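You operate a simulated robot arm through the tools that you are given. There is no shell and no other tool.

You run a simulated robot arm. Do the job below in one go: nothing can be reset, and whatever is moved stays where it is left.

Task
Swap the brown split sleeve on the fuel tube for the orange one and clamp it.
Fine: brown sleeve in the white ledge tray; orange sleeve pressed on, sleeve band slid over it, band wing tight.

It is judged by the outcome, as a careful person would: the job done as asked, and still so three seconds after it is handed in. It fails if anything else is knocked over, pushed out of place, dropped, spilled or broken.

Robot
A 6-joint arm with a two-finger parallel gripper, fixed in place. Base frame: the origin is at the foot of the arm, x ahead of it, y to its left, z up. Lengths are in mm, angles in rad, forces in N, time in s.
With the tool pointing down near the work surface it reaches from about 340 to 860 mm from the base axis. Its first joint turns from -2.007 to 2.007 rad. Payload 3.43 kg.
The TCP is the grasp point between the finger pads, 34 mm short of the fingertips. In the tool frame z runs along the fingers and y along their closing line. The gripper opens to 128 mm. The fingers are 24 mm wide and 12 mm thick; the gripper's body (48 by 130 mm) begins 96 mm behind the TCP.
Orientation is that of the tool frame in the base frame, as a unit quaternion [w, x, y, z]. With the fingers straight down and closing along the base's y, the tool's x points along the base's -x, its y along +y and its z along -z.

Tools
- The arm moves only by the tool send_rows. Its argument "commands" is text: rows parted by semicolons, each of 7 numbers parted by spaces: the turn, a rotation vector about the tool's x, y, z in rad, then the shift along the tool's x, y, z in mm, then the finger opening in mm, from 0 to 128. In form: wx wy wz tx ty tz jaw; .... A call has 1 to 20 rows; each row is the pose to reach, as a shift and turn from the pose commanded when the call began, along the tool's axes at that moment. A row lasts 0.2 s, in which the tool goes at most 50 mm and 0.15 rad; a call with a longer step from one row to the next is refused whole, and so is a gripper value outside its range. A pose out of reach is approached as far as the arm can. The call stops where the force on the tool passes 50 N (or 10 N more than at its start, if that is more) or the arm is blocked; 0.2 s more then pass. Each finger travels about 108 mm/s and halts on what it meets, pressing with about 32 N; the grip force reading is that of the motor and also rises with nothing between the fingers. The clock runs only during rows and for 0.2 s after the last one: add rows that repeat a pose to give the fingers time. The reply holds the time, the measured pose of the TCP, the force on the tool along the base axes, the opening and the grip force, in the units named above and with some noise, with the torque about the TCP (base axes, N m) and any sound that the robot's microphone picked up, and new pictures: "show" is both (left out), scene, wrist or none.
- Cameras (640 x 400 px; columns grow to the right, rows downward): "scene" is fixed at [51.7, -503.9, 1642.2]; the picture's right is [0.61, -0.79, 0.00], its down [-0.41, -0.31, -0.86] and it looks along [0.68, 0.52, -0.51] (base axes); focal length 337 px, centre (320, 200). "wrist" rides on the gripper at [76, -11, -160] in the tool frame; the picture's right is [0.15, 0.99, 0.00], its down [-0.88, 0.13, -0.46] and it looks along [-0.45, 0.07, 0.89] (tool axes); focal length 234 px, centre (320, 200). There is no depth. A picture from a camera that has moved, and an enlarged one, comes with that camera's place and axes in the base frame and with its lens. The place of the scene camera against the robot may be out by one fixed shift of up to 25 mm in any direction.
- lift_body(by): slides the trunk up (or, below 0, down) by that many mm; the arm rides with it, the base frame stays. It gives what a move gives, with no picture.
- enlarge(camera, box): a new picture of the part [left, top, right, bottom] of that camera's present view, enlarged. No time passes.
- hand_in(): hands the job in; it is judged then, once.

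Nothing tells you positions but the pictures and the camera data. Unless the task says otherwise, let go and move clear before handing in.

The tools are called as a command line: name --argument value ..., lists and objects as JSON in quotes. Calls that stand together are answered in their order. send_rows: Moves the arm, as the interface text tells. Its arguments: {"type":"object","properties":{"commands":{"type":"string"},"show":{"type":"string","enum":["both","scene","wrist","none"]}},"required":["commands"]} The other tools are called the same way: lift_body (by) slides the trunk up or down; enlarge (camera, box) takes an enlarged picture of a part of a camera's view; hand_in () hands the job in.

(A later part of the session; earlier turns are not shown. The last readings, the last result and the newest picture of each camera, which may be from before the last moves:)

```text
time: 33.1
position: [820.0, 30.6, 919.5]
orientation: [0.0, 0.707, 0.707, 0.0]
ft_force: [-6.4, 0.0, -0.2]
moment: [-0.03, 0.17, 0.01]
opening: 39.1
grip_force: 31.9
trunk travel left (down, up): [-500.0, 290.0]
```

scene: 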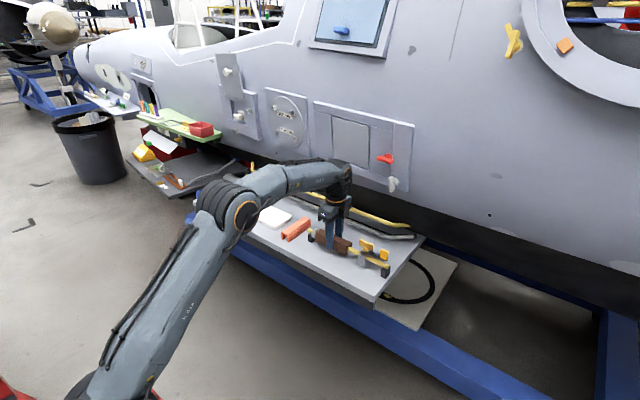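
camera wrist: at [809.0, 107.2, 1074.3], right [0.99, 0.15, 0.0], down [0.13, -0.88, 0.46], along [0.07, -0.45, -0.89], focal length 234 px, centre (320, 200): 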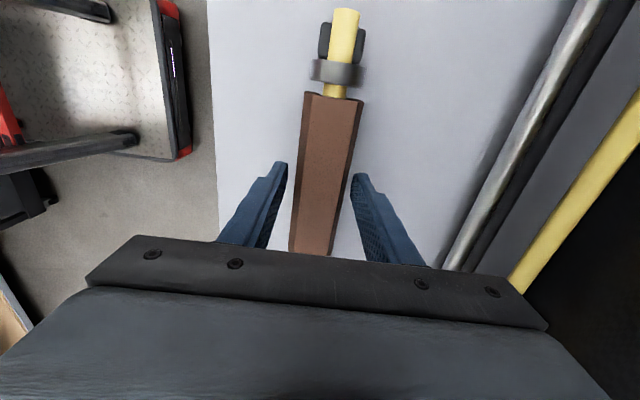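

send_rows --commands "0 0 0 0 -0.7 0 20; 0 0 0 0 -0.7 -2 20; 0 0 0 0 -0.7 -4 20; 0 0 0 0 -0.7 -6 20; 0 0 0 0 -0.7 -8 20; 0 0 0 0 -0.7 -11 20; 0 0 0 0 -0.7 -14 20; 0 0 0 0 -0.7 -18 20; 0 0 0 0 -0.7 -25 20; 0 0 0 0 -0.7 -40 20; 0 0 0 0 -0.7 -60 20"

```text
time: 35.5
position: [820.1, 30.5, 979.7]
orientation: [0.0, 0.708, 0.707, -0.001]
ft_force: [0.5, -0.2, -0.9]
moment: [0.0, 0.0, 0.01]
opening: 39.2
grip_force: 32.7
trunk travel left (down, up): [-500.0, 290.0]
camera wrist: at [808.1, 106.1, 1139.1], right [0.99, 0.15, 0.0], down [0.13, -0.88, 0.46], along [0.07, -0.45, -0.89], focal length 234 px, centre (320, 200)
```

scene: 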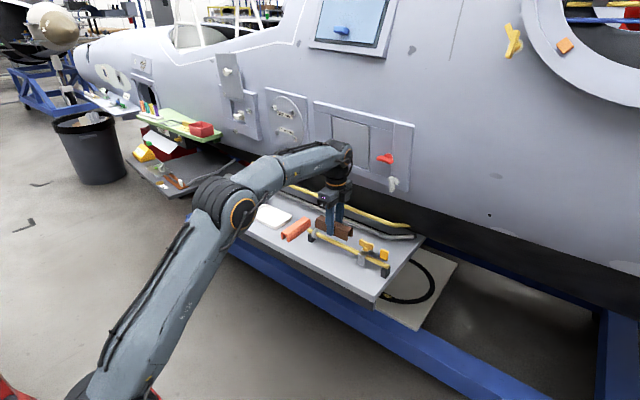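
wrist: 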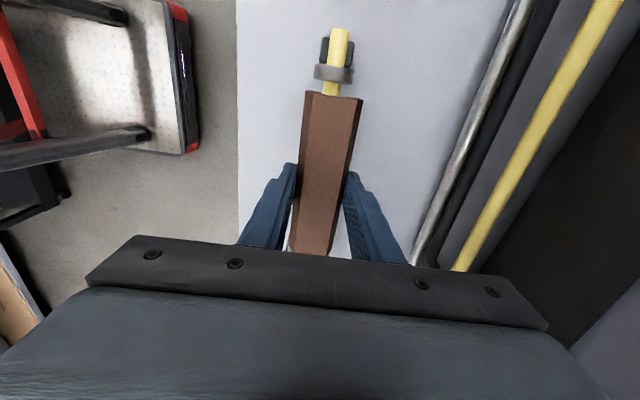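

enlarge --camera "scene" --box '[295, 170, 385, 255]'

enlarge --camera "wrist" --box '[240, 80, 400, 260]'

```text
4.71 times, centred on (340, 212) of scene
camera zoom: at [51.7, -503.9, 1642.2], right [0.61, -0.79, 0.0], down [-0.41, -0.31, -0.86], along [0.68, 0.52, -0.51], focal length 1586 px, centre (226, 141)
```

zoom: 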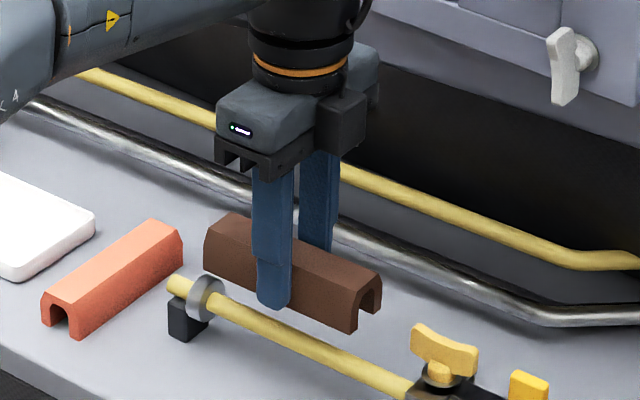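

```text
2.22 times, centred on (320, 170) of wrist
camera zoom: at [808.1, 106.1, 1139.1], right [0.99, 0.15, 0.0], down [0.13, -0.88, 0.46], along [0.07, -0.45, -0.89], focal length 520 px, centre (320, 267)
```

zoom: 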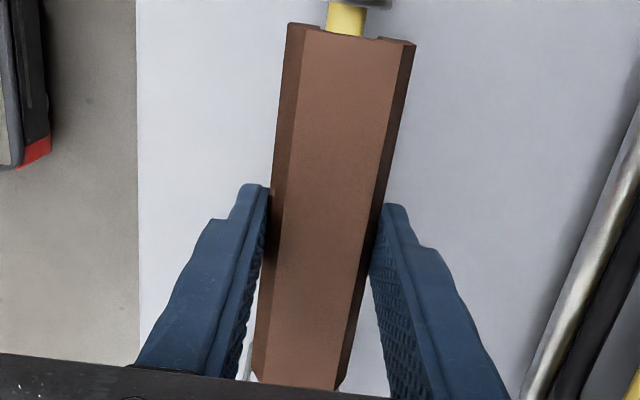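

The sleeve is held well. I'll carry it over the tray with a slight outward tilt, which rolls the sleeve about its own axis, to gain reach.

send_rows --commands "-0.05 0 0 40 -15 -10 20; -0.1 0 0 80 -30 -20 20; -0.15 0 0 120 -45 -20 20; -0.2 0 0 160 -60 -20 20; -0.2 0 0 200 -70 -20 20; -0.2 0 0 240 -75 -20 20; -0.2 0 0 275 -70 -20 20; -0.2 0 0 300 -50 -20 20; -0.2 0 0 322 -20 -20 20; -0.2 0 0 324 4 -20 20; -0.2 0 0 324 4 -20 20"

```text
time: 37.9
position: [822.9, 353.4, 999.6]
orientation: [0.07, 0.704, 0.703, 0.071]
ft_force: [0.2, 0.0, -0.4]
moment: [-0.01, -0.03, 0.01]
opening: 39.0
grip_force: 32.1
trunk travel left (down, up): [-500.0, 290.0]
camera wrist: at [780.9, 429.9, 1153.8], right [0.97, 0.15, 0.2], down [0.04, -0.88, 0.47], along [0.24, -0.45, -0.86], focal length 234 px, centre (320, 200)
```

scene: 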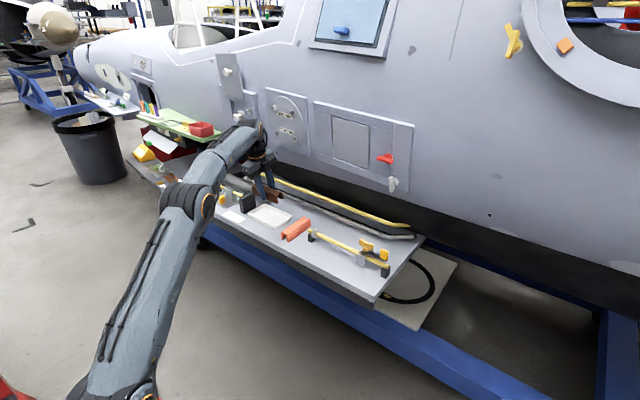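
wrist: 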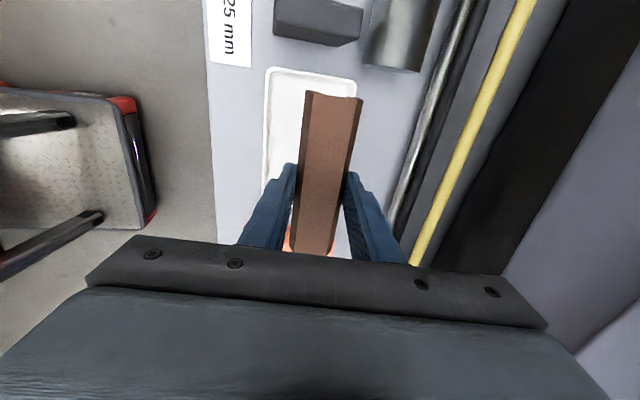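

enlarge --camera "wrist" --box '[230, 40, 390, 140]'

enlarge --camera "wrist" --box '[230, 150, 390, 250]'

enlarge --camera "scene" --box '[220, 150, 320, 250]'

```text
4.00 times, centred on (310, 90) of wrist
camera zoom: at [780.9, 429.9, 1153.8], right [0.97, 0.15, 0.2], down [0.04, -0.88, 0.47], along [0.24, -0.45, -0.86], focal length 937 px, centre (360, 640)
```

zoom: 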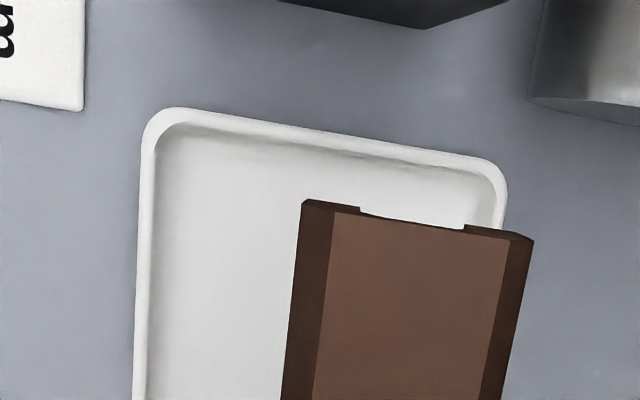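

```text
4.00 times, centred on (310, 200) of wrist
camera zoom: at [780.9, 429.9, 1153.8], right [0.97, 0.15, 0.2], down [0.04, -0.88, 0.47], along [0.24, -0.45, -0.86], focal length 937 px, centre (360, 200)
```

zoom: 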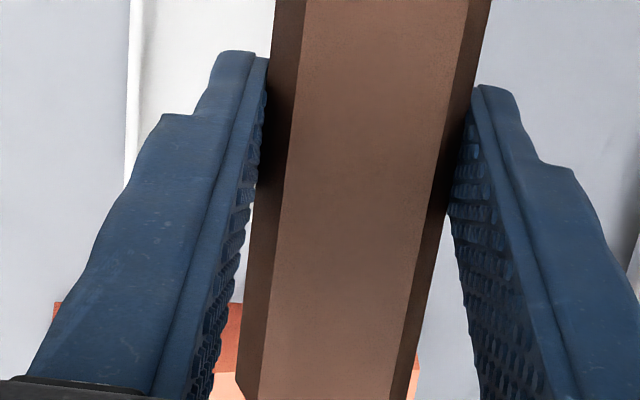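

```text
4.00 times, centred on (270, 200) of scene
camera zoom: at [51.7, -503.9, 1642.2], right [0.61, -0.79, 0.0], down [-0.41, -0.31, -0.86], along [0.68, 0.52, -0.51], focal length 1348 px, centre (520, 200)
```

zoom: 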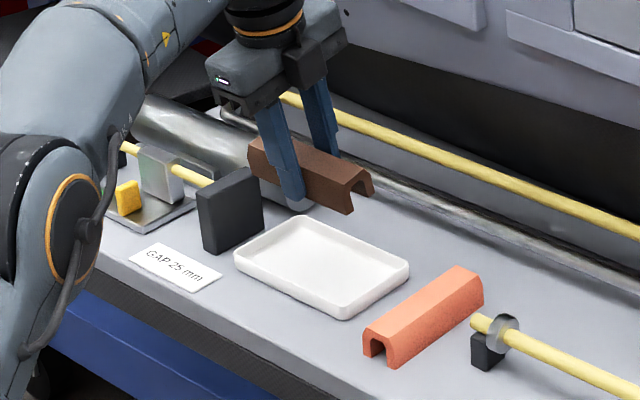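

I'm over the tray, which is centred near (832, 356). I'll descend part way and reduce the tilt, since lower down there is more reach.

send_rows --commands "0 0 0 0 -5 24.5 20; 0 0 0 0 -10 49 20; 0.05 0 0 0 -14 66 20; 0.1 0 0 0 -12.5 74 20; 0.1 0 0 0 -12.5 74 20"

```text
time: 39.1
position: [826.0, 355.0, 924.1]
orientation: [0.035, 0.706, 0.706, 0.034]
ft_force: [0.0, -0.4, -0.6]
moment: [0.02, -0.01, 0.02]
opening: 39.1
grip_force: 31.7
trunk travel left (down, up): [-500.0, 290.0]
camera wrist: at [798.3, 431.0, 1081.7], right [0.98, 0.15, 0.1], down [0.08, -0.88, 0.47], along [0.15, -0.45, -0.88], focal length 234 px, centre (320, 200)
```

scene: 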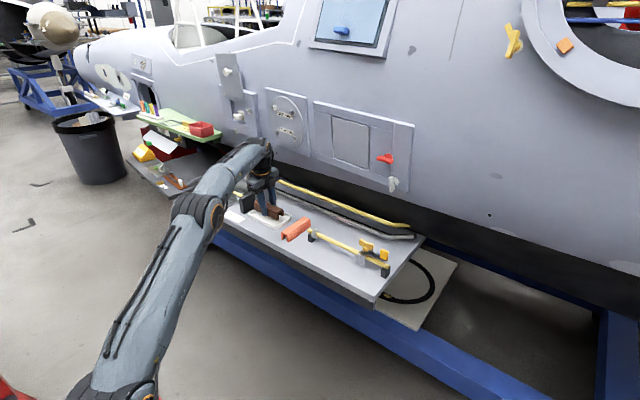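
wrist: 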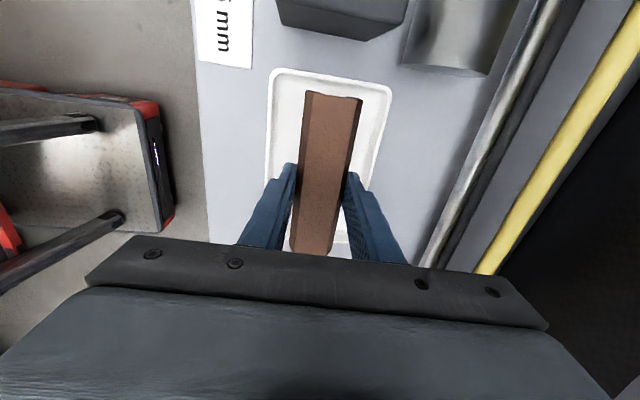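

send_rows --commands "0 0 0 0 -1 10 20; 0 0 0 0 -1.8 18 20; 0 0 0 0 -2.2 22 20; 0 0 0 0 -2.6 26 20; 0 0 0 0 -2.6 26 20"

```text
time: 40.3
position: [826.0, 354.3, 901.4]
orientation: [0.036, 0.706, 0.707, 0.038]
ft_force: [0.7, -2.2, 11.4]
moment: [-0.04, 0.2, 0.02]
opening: 39.1
grip_force: 31.7
trunk travel left (down, up): [-500.0, 290.0]
camera wrist: at [799.2, 430.8, 1058.2], right [0.98, 0.15, 0.1], down [0.08, -0.88, 0.47], along [0.16, -0.45, -0.88], focal length 234 px, centre (320, 200)
```

scene: 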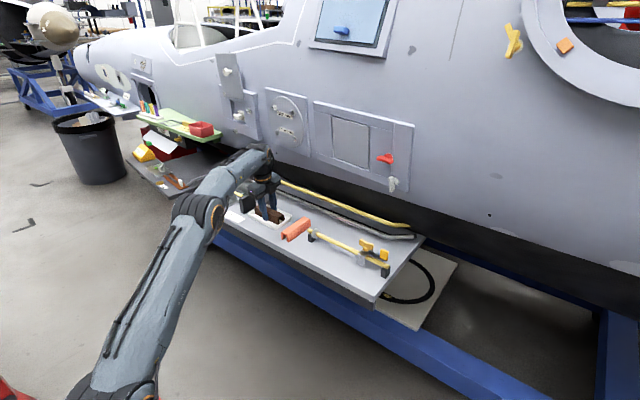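
wrist: 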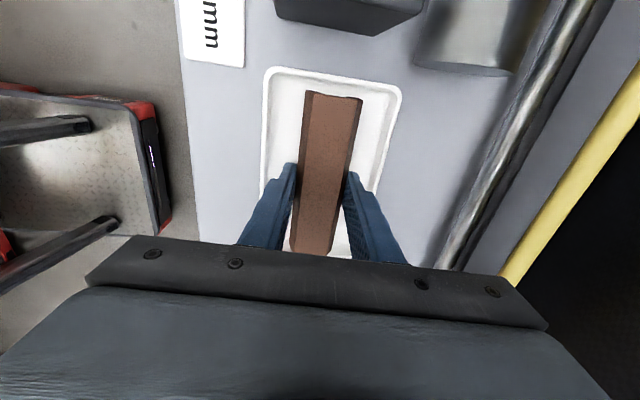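

enlarge --camera "scene" --box '[225, 170, 325, 250]'

enlarge --camera "wrist" --box '[230, 60, 430, 260]'

```text
5.00 times, centred on (275, 210) of scene
camera zoom: at [51.7, -503.9, 1642.2], right [0.61, -0.79, 0.0], down [-0.41, -0.31, -0.86], along [0.68, 0.52, -0.51], focal length 1685 px, centre (545, 150)
```

zoom: 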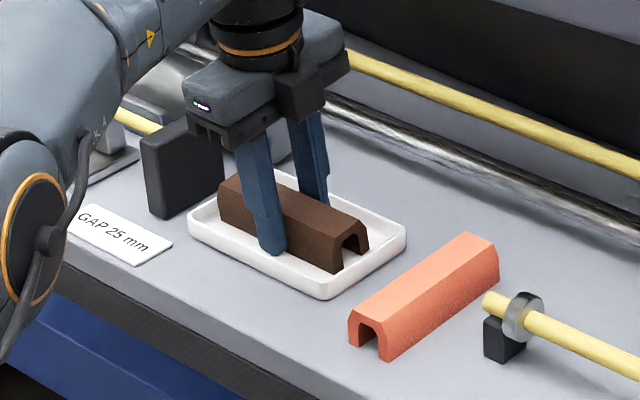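

```text
2.00 times, centred on (330, 160) of wrist
camera zoom: at [799.2, 430.8, 1058.2], right [0.98, 0.15, 0.1], down [0.08, -0.88, 0.47], along [0.16, -0.45, -0.88], focal length 468 px, centre (300, 280)
```

zoom: 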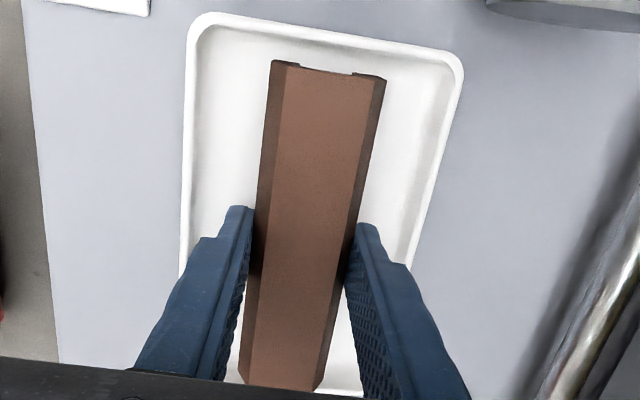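

The sleeve is inside the tray and the fingertips have touched the tray floor lightly. I'll back off slightly, open gently and withdraw.

send_rows --commands "0 0 0 0 0 -2 20; 0 0 0 0 0 -2 36; 0 0 0 0 0 -2 42; 0 0 0 0 0 -2 46; 0 0 0 0 0 -2 52; 0 0 0 0 0 -2 52"

```text
time: 41.7
position: [826.6, 354.5, 901.0]
orientation: [0.036, 0.706, 0.706, 0.036]
ft_force: [7.5, -0.6, 8.5]
moment: [-0.1, 0.02, 0.06]
opening: 47.9
grip_force: 0.1
trunk travel left (down, up): [-500.0, 290.0]
camera wrist: at [799.4, 431.2, 1058.6], right [0.98, 0.15, 0.1], down [0.08, -0.88, 0.47], along [0.16, -0.45, -0.88], focal length 234 px, centre (320, 200)
```

scene: 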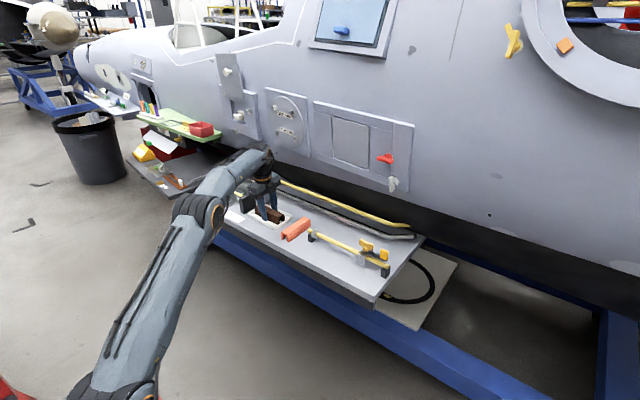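
wrist: 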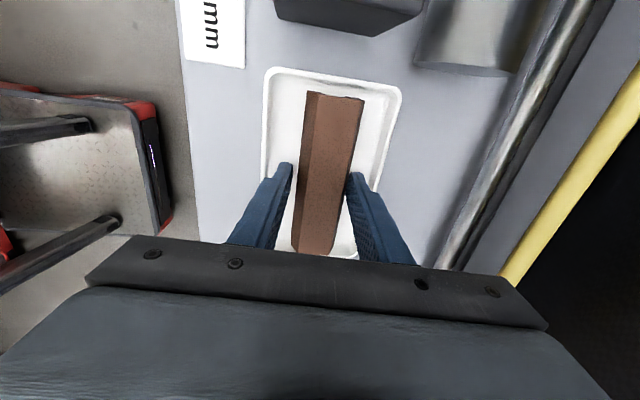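

The −x finger met something, probably the tray's inside wall, so I'll stop opening and withdraw straight up.

send_rows --commands "0 0 0 0 0 -1 46; 0 0 0 0 0 -4 46; 0 0 0 0 0 -8 46; 0 0 0 0 0 -14 46; 0 0 0 0 0 -22 46; 0 0 0 0 0 -35 48; 0 0 0 0 0 -55 52"

```text
time: 43.3
position: [821.0, 353.8, 956.4]
orientation: [0.036, 0.706, 0.706, 0.035]
ft_force: [0.2, -0.3, -0.7]
moment: [-0.01, 0.0, -0.01]
opening: 51.9
grip_force: 0.0
trunk travel left (down, up): [-500.0, 290.0]
camera wrist: at [793.8, 430.6, 1113.2], right [0.98, 0.15, 0.1], down [0.08, -0.88, 0.47], along [0.16, -0.45, -0.88], focal length 234 px, centre (320, 200)
```

scene: 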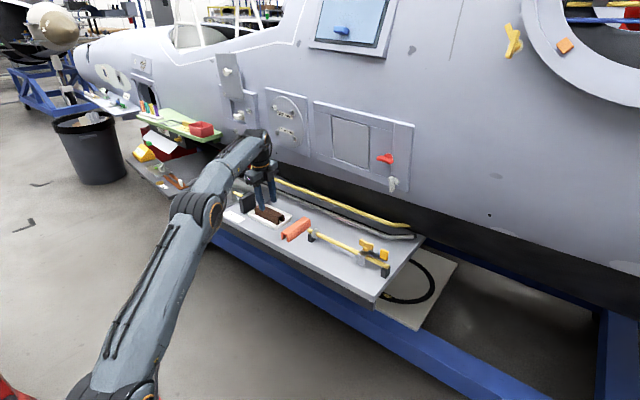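
wrist: 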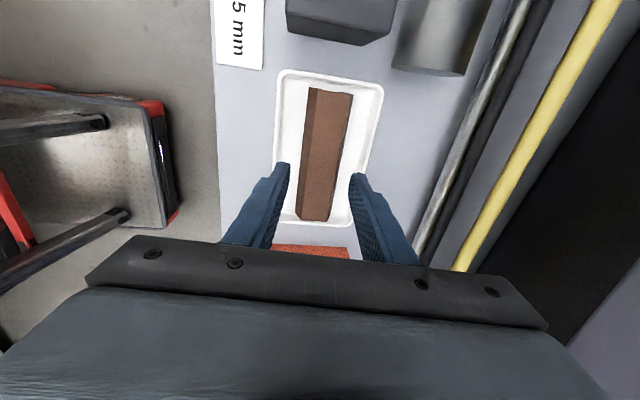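

The brown sleeve is lying in the tray. Next I'll retract, level the tool, and move above the orange sleeve (centre about 826, 211).

send_rows --commands "0 0 0 0 -10 -20 60; 0.05 0 0 -25 -25 -40 70; 0.1 0 0 -60 -45 -50 70; 0.1 0 0 -100 -45 -50 70; 0.1 0 0 -143 -45 -50 70; 0.1 0 0 -143 -45 -50 70" --show "none"

send_rows --commands "0 0 -0.14 0 0 0 70; 0 0 -0.28 0 0 0 70; 0 0 -0.42 0 0 0 70; 0 0 -0.56 0 0 0 70; 0 0 -0.7 0 0 0 70; 0 0 -0.84 0 0 0 70; 0 0 -0.98 0 0 0 70; 0 0 -1.12 0 0 0 70; 0 0 -1.26 0 0 0 70; 0 0 -1.4 0 0 0 70; 0 0 -1.5 0 0 0 70; 0 0 -1.5708 0 0 0 70; 0 0 -1.5708 0 0 0 70"

```text
time: 44.7
position: [769.8, 209.5, 1002.4]
orientation: [0.0, 0.707, 0.707, -0.001]
ft_force: [0.2, -0.8, 0.3]
moment: [-0.03, 0.01, 0.01]
opening: 70.3
grip_force: 0.0
trunk travel left (down, up): [-500.0, 290.0]
```

```text
time: 47.5
position: [770.8, 212.3, 1000.5]
orientation: [-0.001, 0.0, 1.0, 0.0]
ft_force: [-1.2, 0.3, 0.0]
moment: [-0.01, 0.01, -0.02]
opening: 70.0
grip_force: 0.1
trunk travel left (down, up): [-500.0, 290.0]
camera wrist: at [694.6, 201.5, 1159.5], right [-0.15, 0.99, 0.0], down [0.88, 0.13, 0.46], along [0.45, 0.07, -0.89], focal length 234 px, centre (320, 200)
```

scene: 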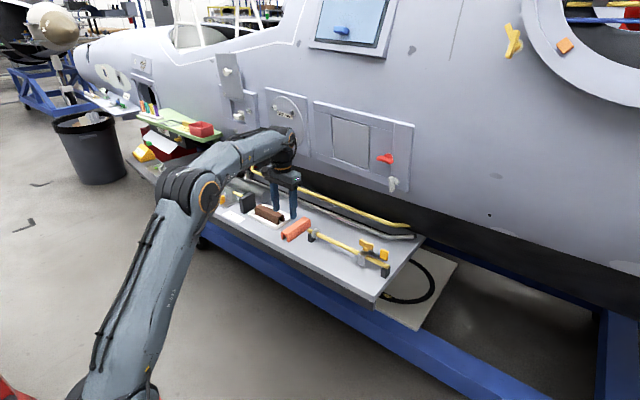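
wrist: 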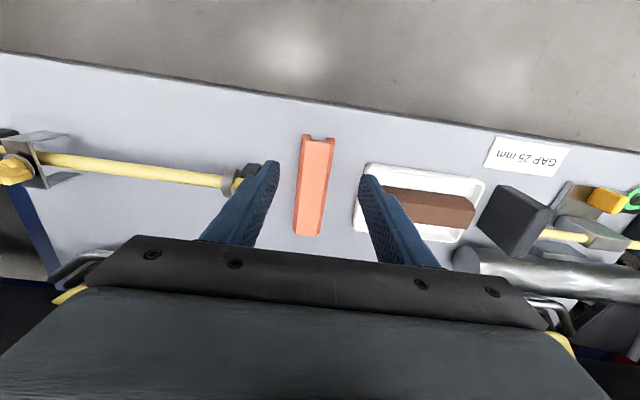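

enlarge --camera "wrist" --box '[250, 120, 410, 250]'

enlarge --camera "wrist" --box '[350, 140, 510, 250]'

enlarge --camera "wrist" --box '[0, 110, 160, 230]'

```text
3.08 times, centred on (330, 185) of wrist
camera zoom: at [694.6, 201.5, 1159.5], right [-0.15, 0.99, 0.0], down [0.88, 0.13, 0.46], along [0.45, 0.07, -0.89], focal length 720 px, centre (289, 246)
```

zoom: 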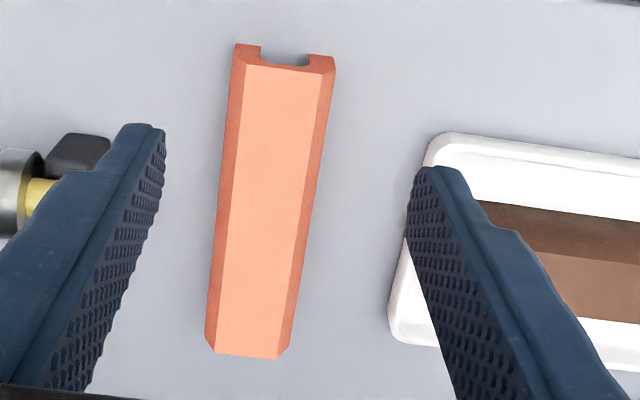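

```text
3.64 times, centred on (430, 195) of wrist
camera zoom: at [694.6, 201.5, 1159.5], right [-0.15, 0.99, 0.0], down [0.88, 0.13, 0.46], along [0.45, 0.07, -0.89], focal length 852 px, centre (-80, 218)
```

zoom: 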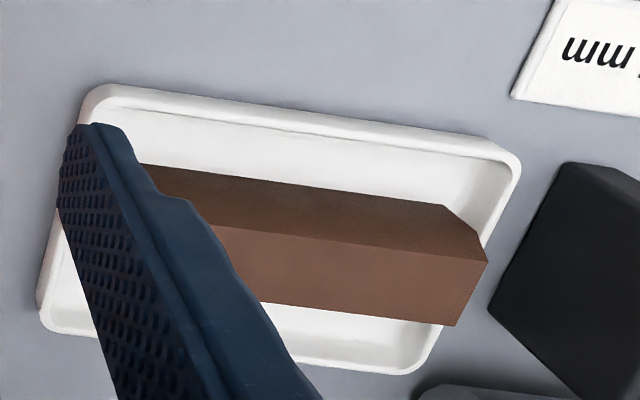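

```text
3.33 times, centred on (80, 170) of wrist
camera zoom: at [694.6, 201.5, 1159.5], right [-0.15, 0.99, 0.0], down [0.88, 0.13, 0.46], along [0.45, 0.07, -0.89], focal length 781 px, centre (1120, 300)
```

zoom: 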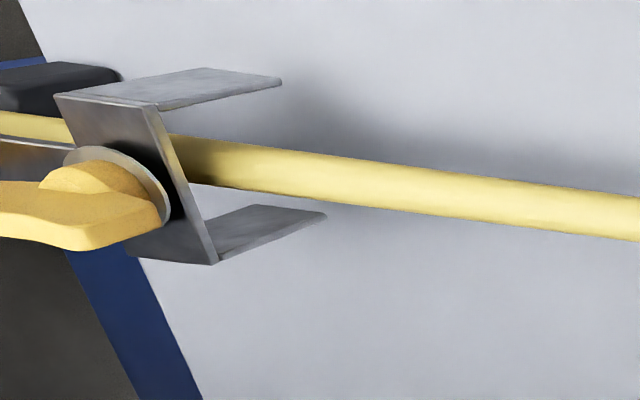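

The orange sleeve's centre is at about (827, 210), yawed 1°, with its top at z≈885. The tray is where it was. I'll move over the orange sleeve and descend partway.

send_rows --commands "0 0 -0.018 -30 -2.4 0 70; 0 0 -0.018 -56.4 -2.4 10 68; 0 0 -0.018 -56.4 -2.4 40 64; 0 0 -0.018 -56.4 -2.4 65 64; 0 0 -0.018 -56.4 -2.4 65 64"

```text
time: 48.7
position: [827.1, 211.1, 936.5]
orientation: [0.001, -0.009, 1.0, 0.0]
ft_force: [0.0, -0.8, 0.2]
moment: [-0.05, 0.02, -0.01]
opening: 64.2
grip_force: 0.0
trunk travel left (down, up): [-500.0, 290.0]
camera wrist: at [751.6, 198.1, 1095.5], right [-0.16, 0.99, 0.0], down [0.88, 0.15, 0.46], along [0.45, 0.07, -0.89], focal length 234 px, centre (320, 200)
```

scene: 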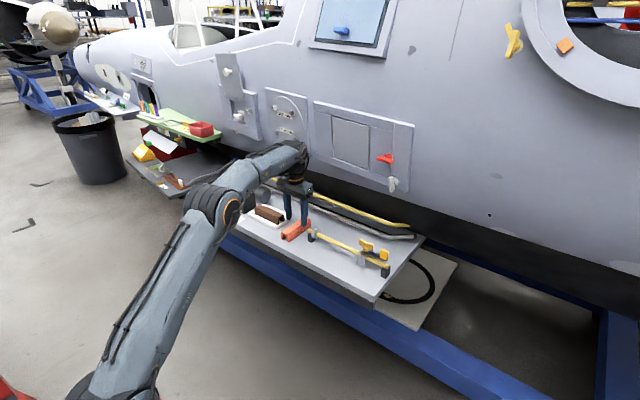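
wrist: 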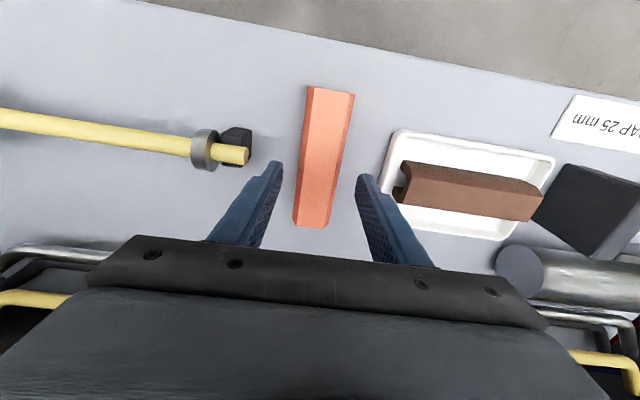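

enlarge --camera "wrist" --box '[240, 80, 400, 240]'

enlarge --camera "wrist" --box '[370, 110, 570, 250]'

enlarge --camera "scene" --box '[230, 170, 330, 250]'

```text
2.50 times, centred on (320, 160) of wrist
camera zoom: at [751.6, 198.1, 1095.5], right [-0.16, 0.99, 0.0], down [0.88, 0.15, 0.46], along [0.45, 0.07, -0.89], focal length 585 px, centre (320, 300)
```

zoom: 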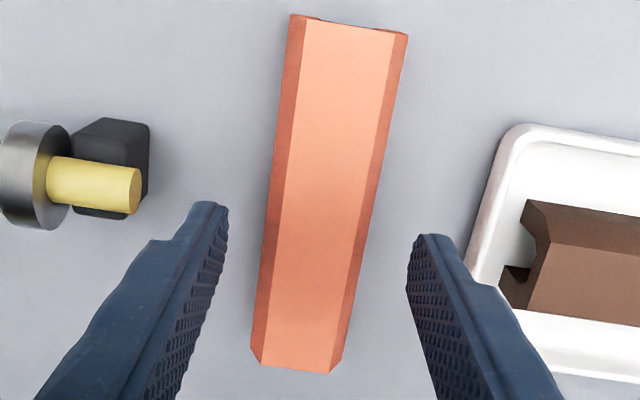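

```text
2.86 times, centred on (470, 180) of wrist
camera zoom: at [751.6, 198.1, 1095.5], right [-0.16, 0.99, 0.0], down [0.88, 0.15, 0.46], along [0.45, 0.07, -0.89], focal length 669 px, centre (-109, 257)
```

zoom: 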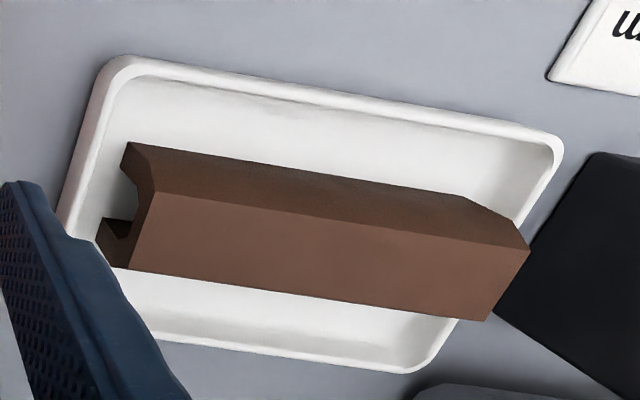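

```text
5.00 times, centred on (280, 210) of scene
camera zoom: at [51.7, -503.9, 1642.2], right [0.61, -0.79, 0.0], down [-0.41, -0.31, -0.86], along [0.68, 0.52, -0.51], focal length 1685 px, centre (520, 150)
```

zoom: 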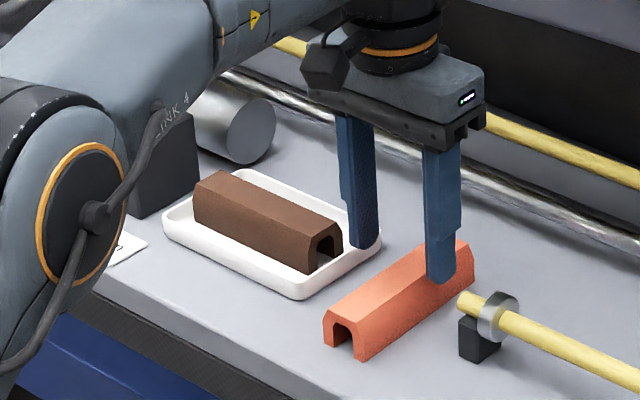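

The orange sleeve is centred under the gripper, and the brown one lies flat in the tray. Descending to grip height.

send_rows --commands "0 0 0 1 0 15 64; 0 0 0 2 0 28 64; 0 0 0 2 0 34 64; 0 0 0 2 0 37 64; 0 0 0 2 0 37 64"

```text
time: 49.9
position: [826.1, 209.9, 899.0]
orientation: [0.0, -0.008, 1.0, 0.0]
ft_force: [0.5, 0.4, 0.4]
moment: [0.0, -0.04, 0.03]
opening: 63.8
grip_force: 0.1
trunk travel left (down, up): [-500.0, 290.0]
camera wrist: at [750.5, 197.2, 1058.3], right [-0.16, 0.99, 0.0], down [0.88, 0.15, 0.46], along [0.45, 0.07, -0.89], focal length 234 px, centre (320, 200)
```

scene: 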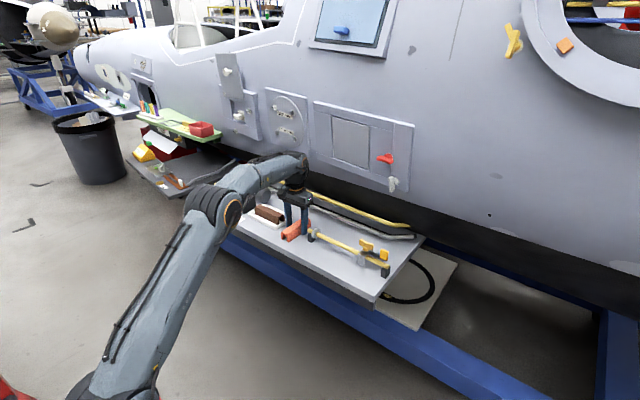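
wrist: 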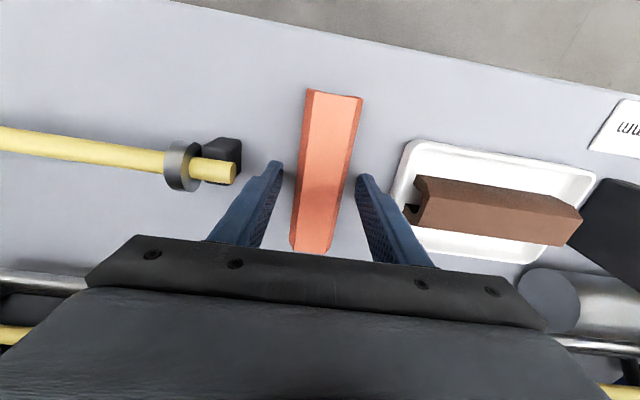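

send_rows --commands "0 0 0 0 0 1.5 64; 0 0 0 0 0 2.5 64; 0 0 0 0 0 3.5 64; 0 0 0 0 0 3.5 64" --show "none"

enlarge --camera "scene" --box '[260, 190, 330, 250]'

```text
time: 50.9
position: [825.2, 210.9, 895.0]
orientation: [0.0, -0.009, 1.0, 0.0]
ft_force: [-0.3, 0.5, -0.2]
moment: [0.01, 0.03, 0.01]
opening: 64.0
grip_force: 0.1
trunk travel left (down, up): [-500.0, 290.0]
```

```text
6.67 times, centred on (295, 220) of scene
camera zoom: at [51.7, -503.9, 1642.2], right [0.61, -0.79, 0.0], down [-0.41, -0.31, -0.86], along [0.68, 0.52, -0.51], focal length 2247 px, centre (487, 67)
```

zoom: 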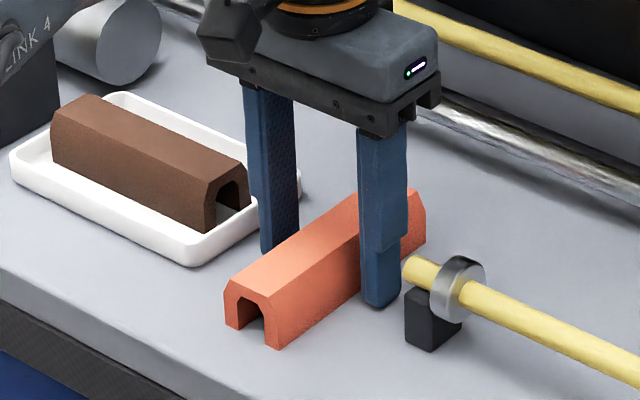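

send_rows --commands "0 0 0 0 0 0 54; 0 0 0 0 0 0 44; 0 0 0 0 0 0 34; 0 0 0 0 0 0 20; 0 0 0 0 0 0 20; 0 0 0 0 0 0 20"

```text
time: 52.3
position: [825.1, 210.2, 895.3]
orientation: [0.001, -0.009, 1.0, -0.001]
ft_force: [0.5, -0.2, 0.0]
moment: [0.04, 0.02, 0.0]
opening: 39.0
grip_force: 32.3
trunk travel left (down, up): [-500.0, 290.0]
camera wrist: at [749.4, 197.5, 1054.5], right [-0.16, 0.99, 0.0], down [0.88, 0.15, 0.46], along [0.45, 0.07, -0.89], focal length 234 px, centre (320, 200)
```

scene: 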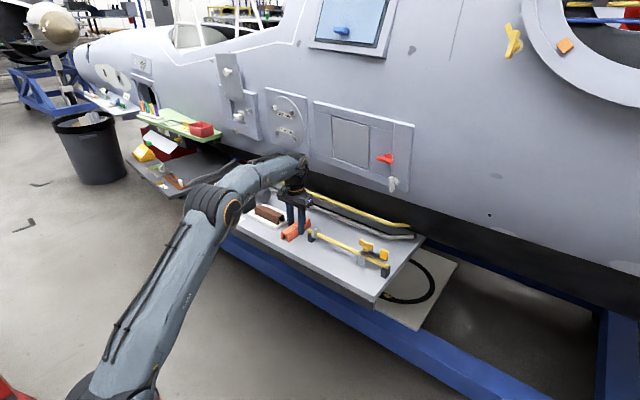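
wrist: 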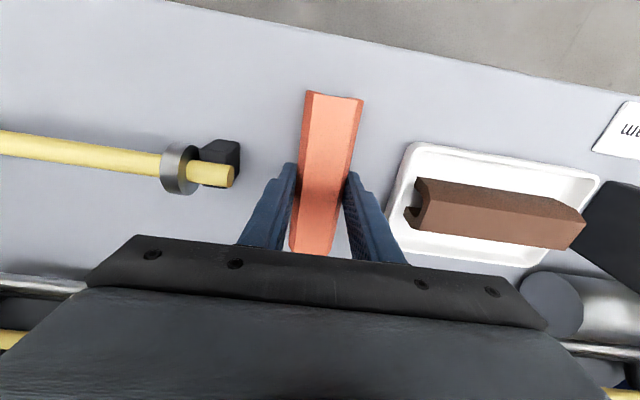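

The orange sleeve is gripped. Next I'll lift it clear and rotate it to lie along the tube.

send_rows --commands "0 0 0 0 0 -5 20; 0 0 0 0 0 -30 20; 0 0 0 10 0 -65 20; 0 0 0 25 0 -100 20; 0 0 0 40 0 -110 20; 0 0 0 40 0 -110 20" --show "scene"

send_rows --commands "0 0 0.14 0 -10 0 20; 0 0 0.28 0 -30 0 20; 0 0 0.42 0 -50 0 20; 0 0 0.56 0 -70 0 20; 0 0 0.7 0 -90 0 20; 0 0 0.84 0 -110 0 20; 0 0 0.98 0 -130 0 20; 0 0 1.12 0 -150 0 20; 0 0 1.26 -5 -165 0 20; 0 0 1.4 -15 -175.6 0 20; 0 0 1.5 -25 -175.6 0 20; 0 0 1.5888 -31.8 -175.6 0 20; 0 0 1.5888 -31.8 -175.6 0 20"

```text
time: 53.7
position: [784.0, 208.4, 1006.3]
orientation: [0.0, -0.009, 1.0, 0.001]
ft_force: [0.2, 0.2, -1.7]
moment: [-0.01, 0.01, -0.01]
opening: 39.3
grip_force: 31.7
trunk travel left (down, up): [-500.0, 290.0]
```

scene: 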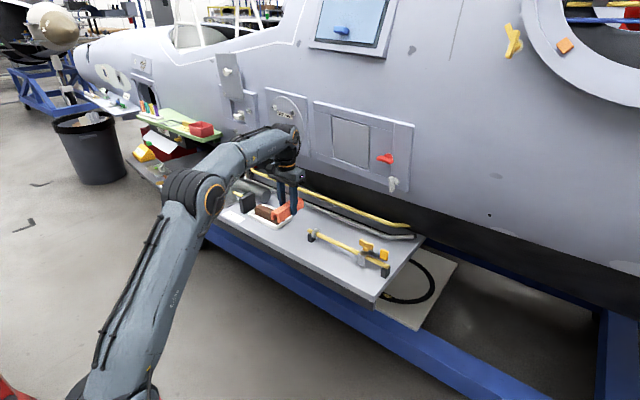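

```text
time: 56.5
position: [819.7, 33.6, 1005.1]
orientation: [0.0, 0.707, 0.707, 0.0]
ft_force: [-0.1, -0.3, -1.1]
moment: [0.0, 0.01, 0.01]
opening: 39.0
grip_force: 32.1
trunk travel left (down, up): [-500.0, 290.0]
camera wrist: at [807.9, 109.9, 1163.8], right [0.99, 0.15, 0.0], down [0.13, -0.88, 0.46], along [0.07, -0.45, -0.89], focal length 234 px, centre (320, 200)
```

scene: 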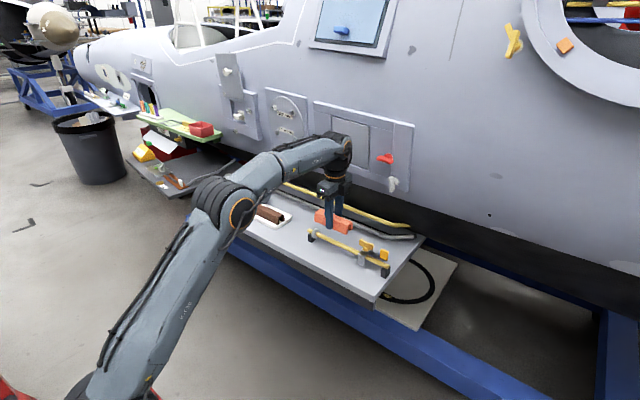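
wrist: 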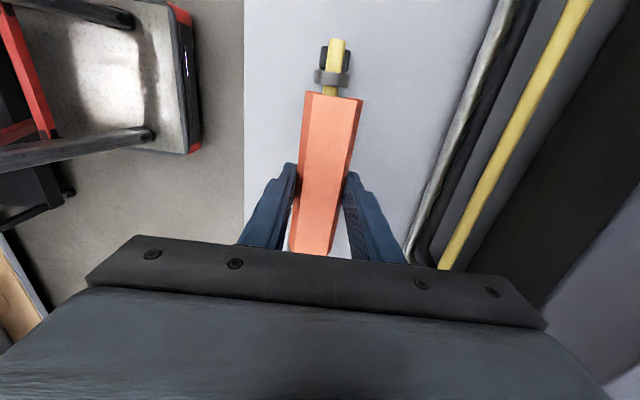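

enlarge --camera "wrist" --box '[285, 25, 385, 105]'

enlarge --camera "wrist" --box '[240, 80, 400, 260]'

enlarge --camera "scene" --box '[295, 170, 395, 280]'

```text
5.00 times, centred on (335, 65) of wrist
camera zoom: at [807.9, 109.9, 1163.8], right [0.99, 0.15, 0.0], down [0.13, -0.88, 0.46], along [0.07, -0.45, -0.89], focal length 1171 px, centre (245, 875)
```

zoom: 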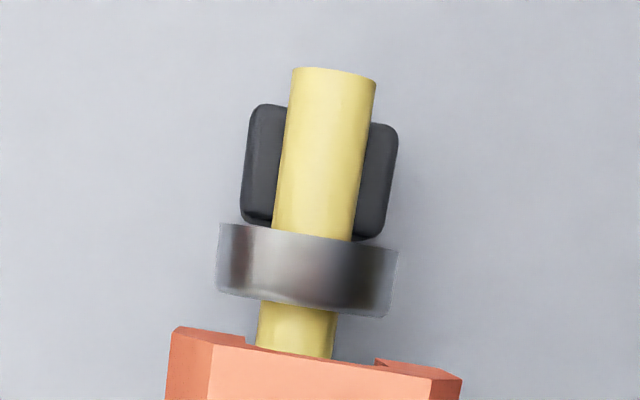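

```text
2.22 times, centred on (320, 170) of wrist
camera zoom: at [807.9, 109.9, 1163.8], right [0.99, 0.15, 0.0], down [0.13, -0.88, 0.46], along [0.07, -0.45, -0.89], focal length 520 px, centre (320, 267)
```

zoom: 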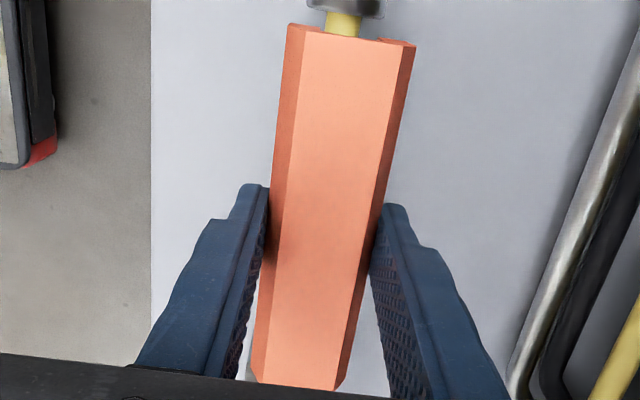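

```text
3.64 times, centred on (345, 225) of scene
camera zoom: at [51.7, -503.9, 1642.2], right [0.61, -0.79, 0.0], down [-0.41, -0.31, -0.86], along [0.68, 0.52, -0.51], focal length 1226 px, centre (229, 109)
```

zoom: 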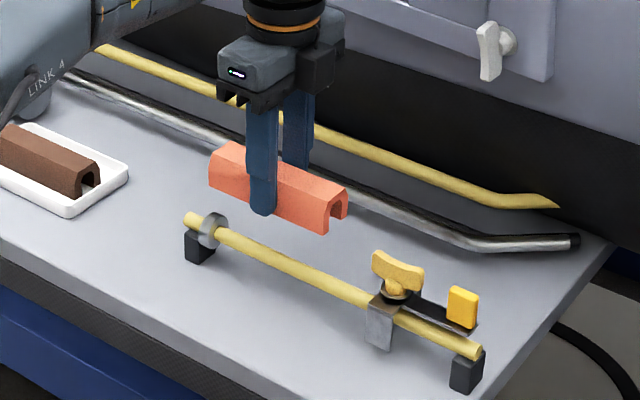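

The tube and sleeve are lined up within about half a mm, and the sleeve's end clears the collar. I'll lower it and press it on slowly.

send_rows --commands "0 0 0 0 0.2 25 20; 0 0 0 0 0.2 50 20; 0 0 0 0 0.2 60 20; 0 0 0 0 0.2 64 20; 0 0 0 0 0.2 67 20; 0 0 0 0 0.2 70 20; 0 0 0 0 0.2 72 20; 0 0 0 0 0.2 74 20; 0 0 0 0 0.2 76 20; 0 0 0 0 0.2 78 20; 0 0 0 0 0.2 80 20; 0 0 0 0 0.2 80 20"

```text
time: 59.1
position: [819.8, 34.1, 926.5]
orientation: [0.0, 0.707, 0.707, 0.001]
ft_force: [-0.4, -0.1, -1.2]
moment: [0.01, 0.02, 0.01]
opening: 39.1
grip_force: 31.2
trunk travel left (down, up): [-500.0, 290.0]
camera wrist: at [809.4, 110.4, 1084.1], right [0.99, 0.15, 0.0], down [0.13, -0.88, 0.46], along [0.07, -0.45, -0.89], focal length 234 px, centre (320, 200)
```

scene: 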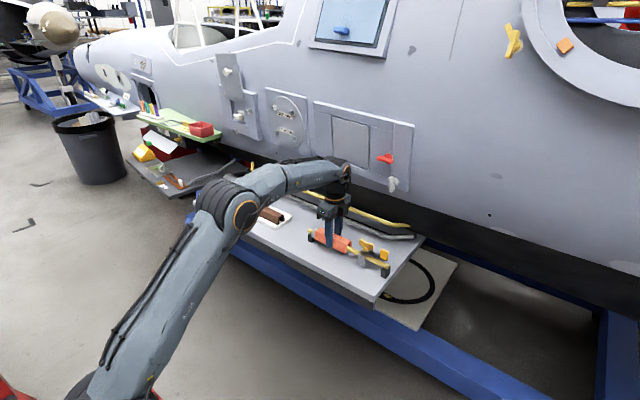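
wrist: 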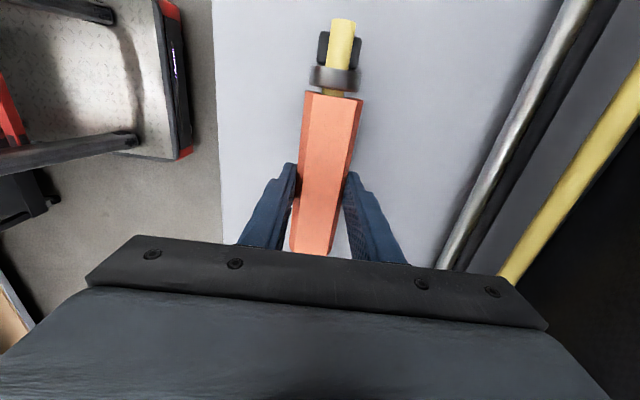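

enlarge --camera "scene" --box '[300, 205, 380, 270]'

send_rows --commands "0 0 0 0 0 2 20; 0 0 0 0 0 4 20; 0 0 0 0 0 6 20; 0 0 0 0 0 8 20; 0 0 0 0 0 10 20; 0 0 0 0 0 10 20"

```text
6.15 times, centred on (340, 238) of scene
camera zoom: at [51.7, -503.9, 1642.2], right [0.61, -0.79, 0.0], down [-0.41, -0.31, -0.86], along [0.68, 0.52, -0.51], focal length 2074 px, centre (197, -31)
```

zoom: 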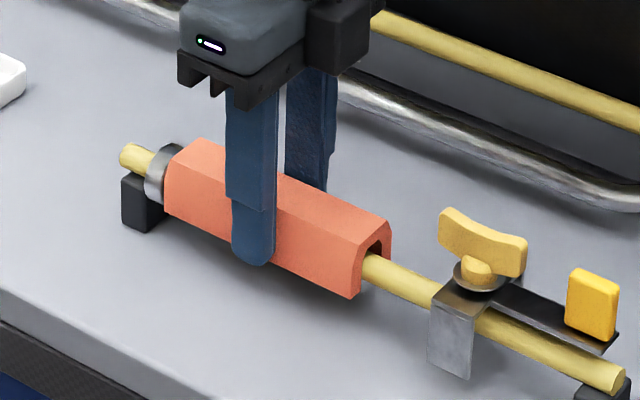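

```text
time: 60.5
position: [820.5, 33.2, 920.0]
orientation: [0.004, 0.707, 0.707, 0.003]
ft_force: [6.5, 0.9, 41.4]
moment: [0.13, -0.14, -0.02]
opening: 39.2
grip_force: 32.1
trunk travel left (down, up): [-500.0, 290.0]
camera wrist: at [808.0, 109.8, 1078.7], right [0.99, 0.15, 0.01], down [0.13, -0.88, 0.46], along [0.07, -0.45, -0.89], focal length 234 px, centre (320, 200)
```

scene: 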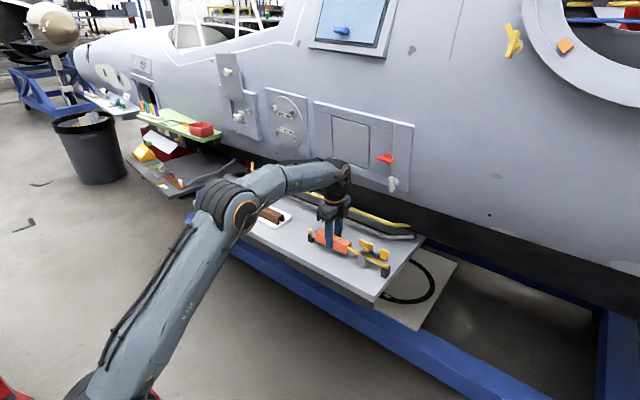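
wrist: 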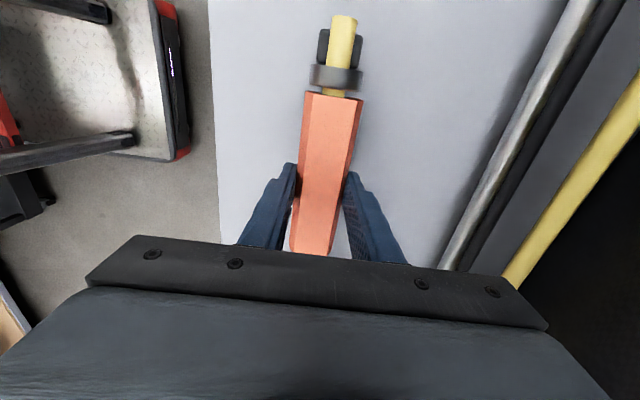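

enlarge --camera "scene" --box '[300, 205, 380, 270]'

enlarge --camera "wrist" --box '[285, 5, 385, 105]'

```text
6.15 times, centred on (340, 238) of scene
camera zoom: at [51.7, -503.9, 1642.2], right [0.61, -0.79, 0.0], down [-0.41, -0.31, -0.86], along [0.68, 0.52, -0.51], focal length 2074 px, centre (197, -31)
```

zoom: 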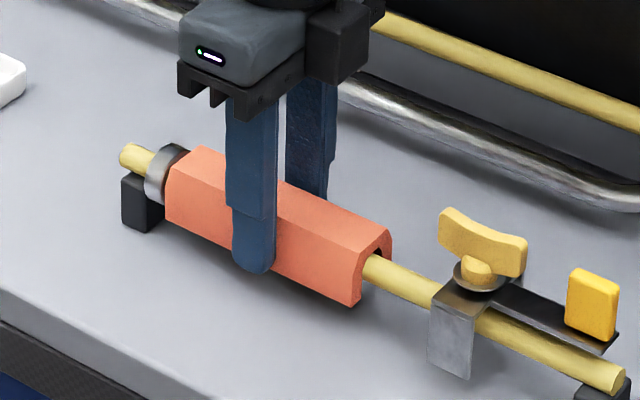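

```text
4.00 times, centred on (335, 55) of wrist
camera zoom: at [808.0, 109.8, 1078.7], right [0.99, 0.15, 0.01], down [0.13, -0.88, 0.46], along [0.07, -0.45, -0.89], focal length 937 px, centre (260, 780)
```

zoom: 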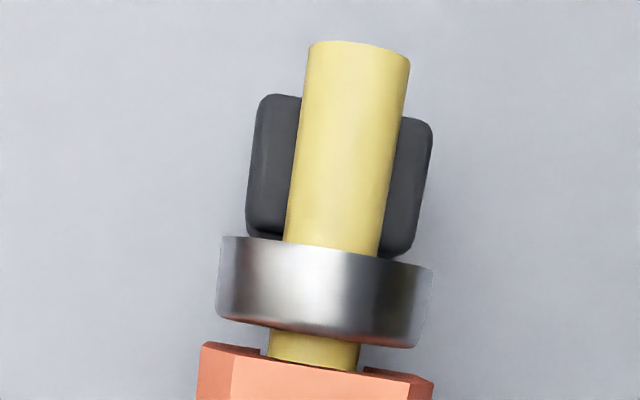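

The orange sleeve now sits at the same height the brown one did, pressed with about 41 N. I'll ease the load, open the fingers and check the seating.

send_rows --commands "0 0 0 0 0 -3 20; 0 0 0 0 0 -3 36; 0 0 0 0 0 -3 44; 0 0 0 0 0 -3 54; 0 0 0 0 0 -3 60; 0 0 0 0 0 -3 60"

enlarge --camera "scene" --box '[300, 205, 380, 270]'

```text
time: 61.9
position: [820.5, 33.4, 916.7]
orientation: [0.0, 0.707, 0.707, 0.0]
ft_force: [-0.1, -0.7, -0.7]
moment: [-0.04, 0.0, -0.03]
opening: 60.2
grip_force: 0.0
trunk travel left (down, up): [-500.0, 290.0]
camera wrist: at [809.4, 109.9, 1076.9], right [0.99, 0.15, 0.0], down [0.13, -0.88, 0.46], along [0.07, -0.45, -0.89], focal length 234 px, centre (320, 200)
```

scene: 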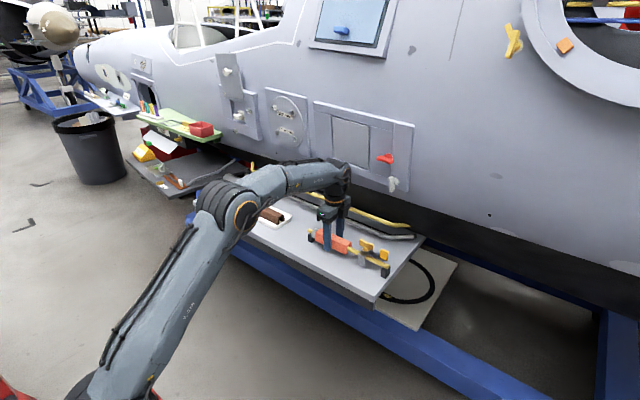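
wrist: 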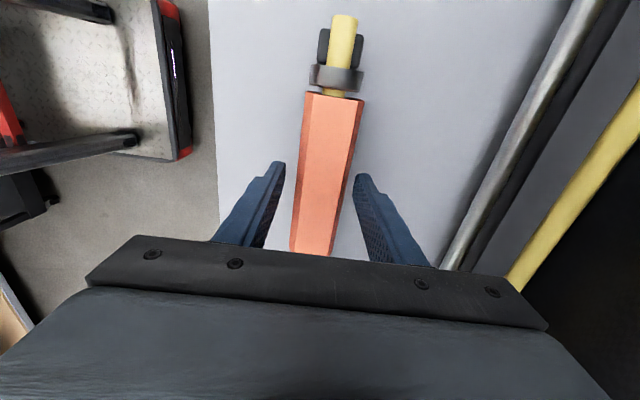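

```text
6.15 times, centred on (340, 238) of scene
camera zoom: at [51.7, -503.9, 1642.2], right [0.61, -0.79, 0.0], down [-0.41, -0.31, -0.86], along [0.68, 0.52, -0.51], focal length 2074 px, centre (197, -31)
```

zoom: 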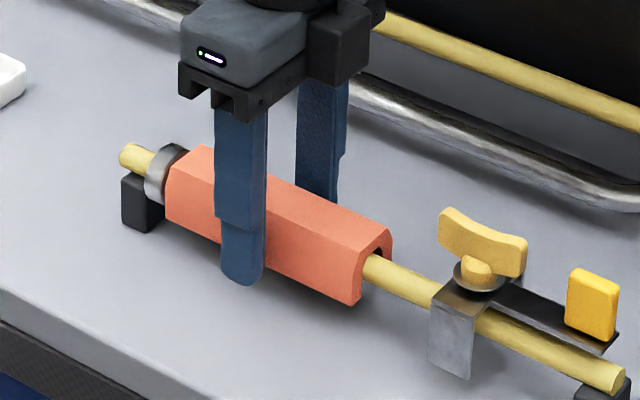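

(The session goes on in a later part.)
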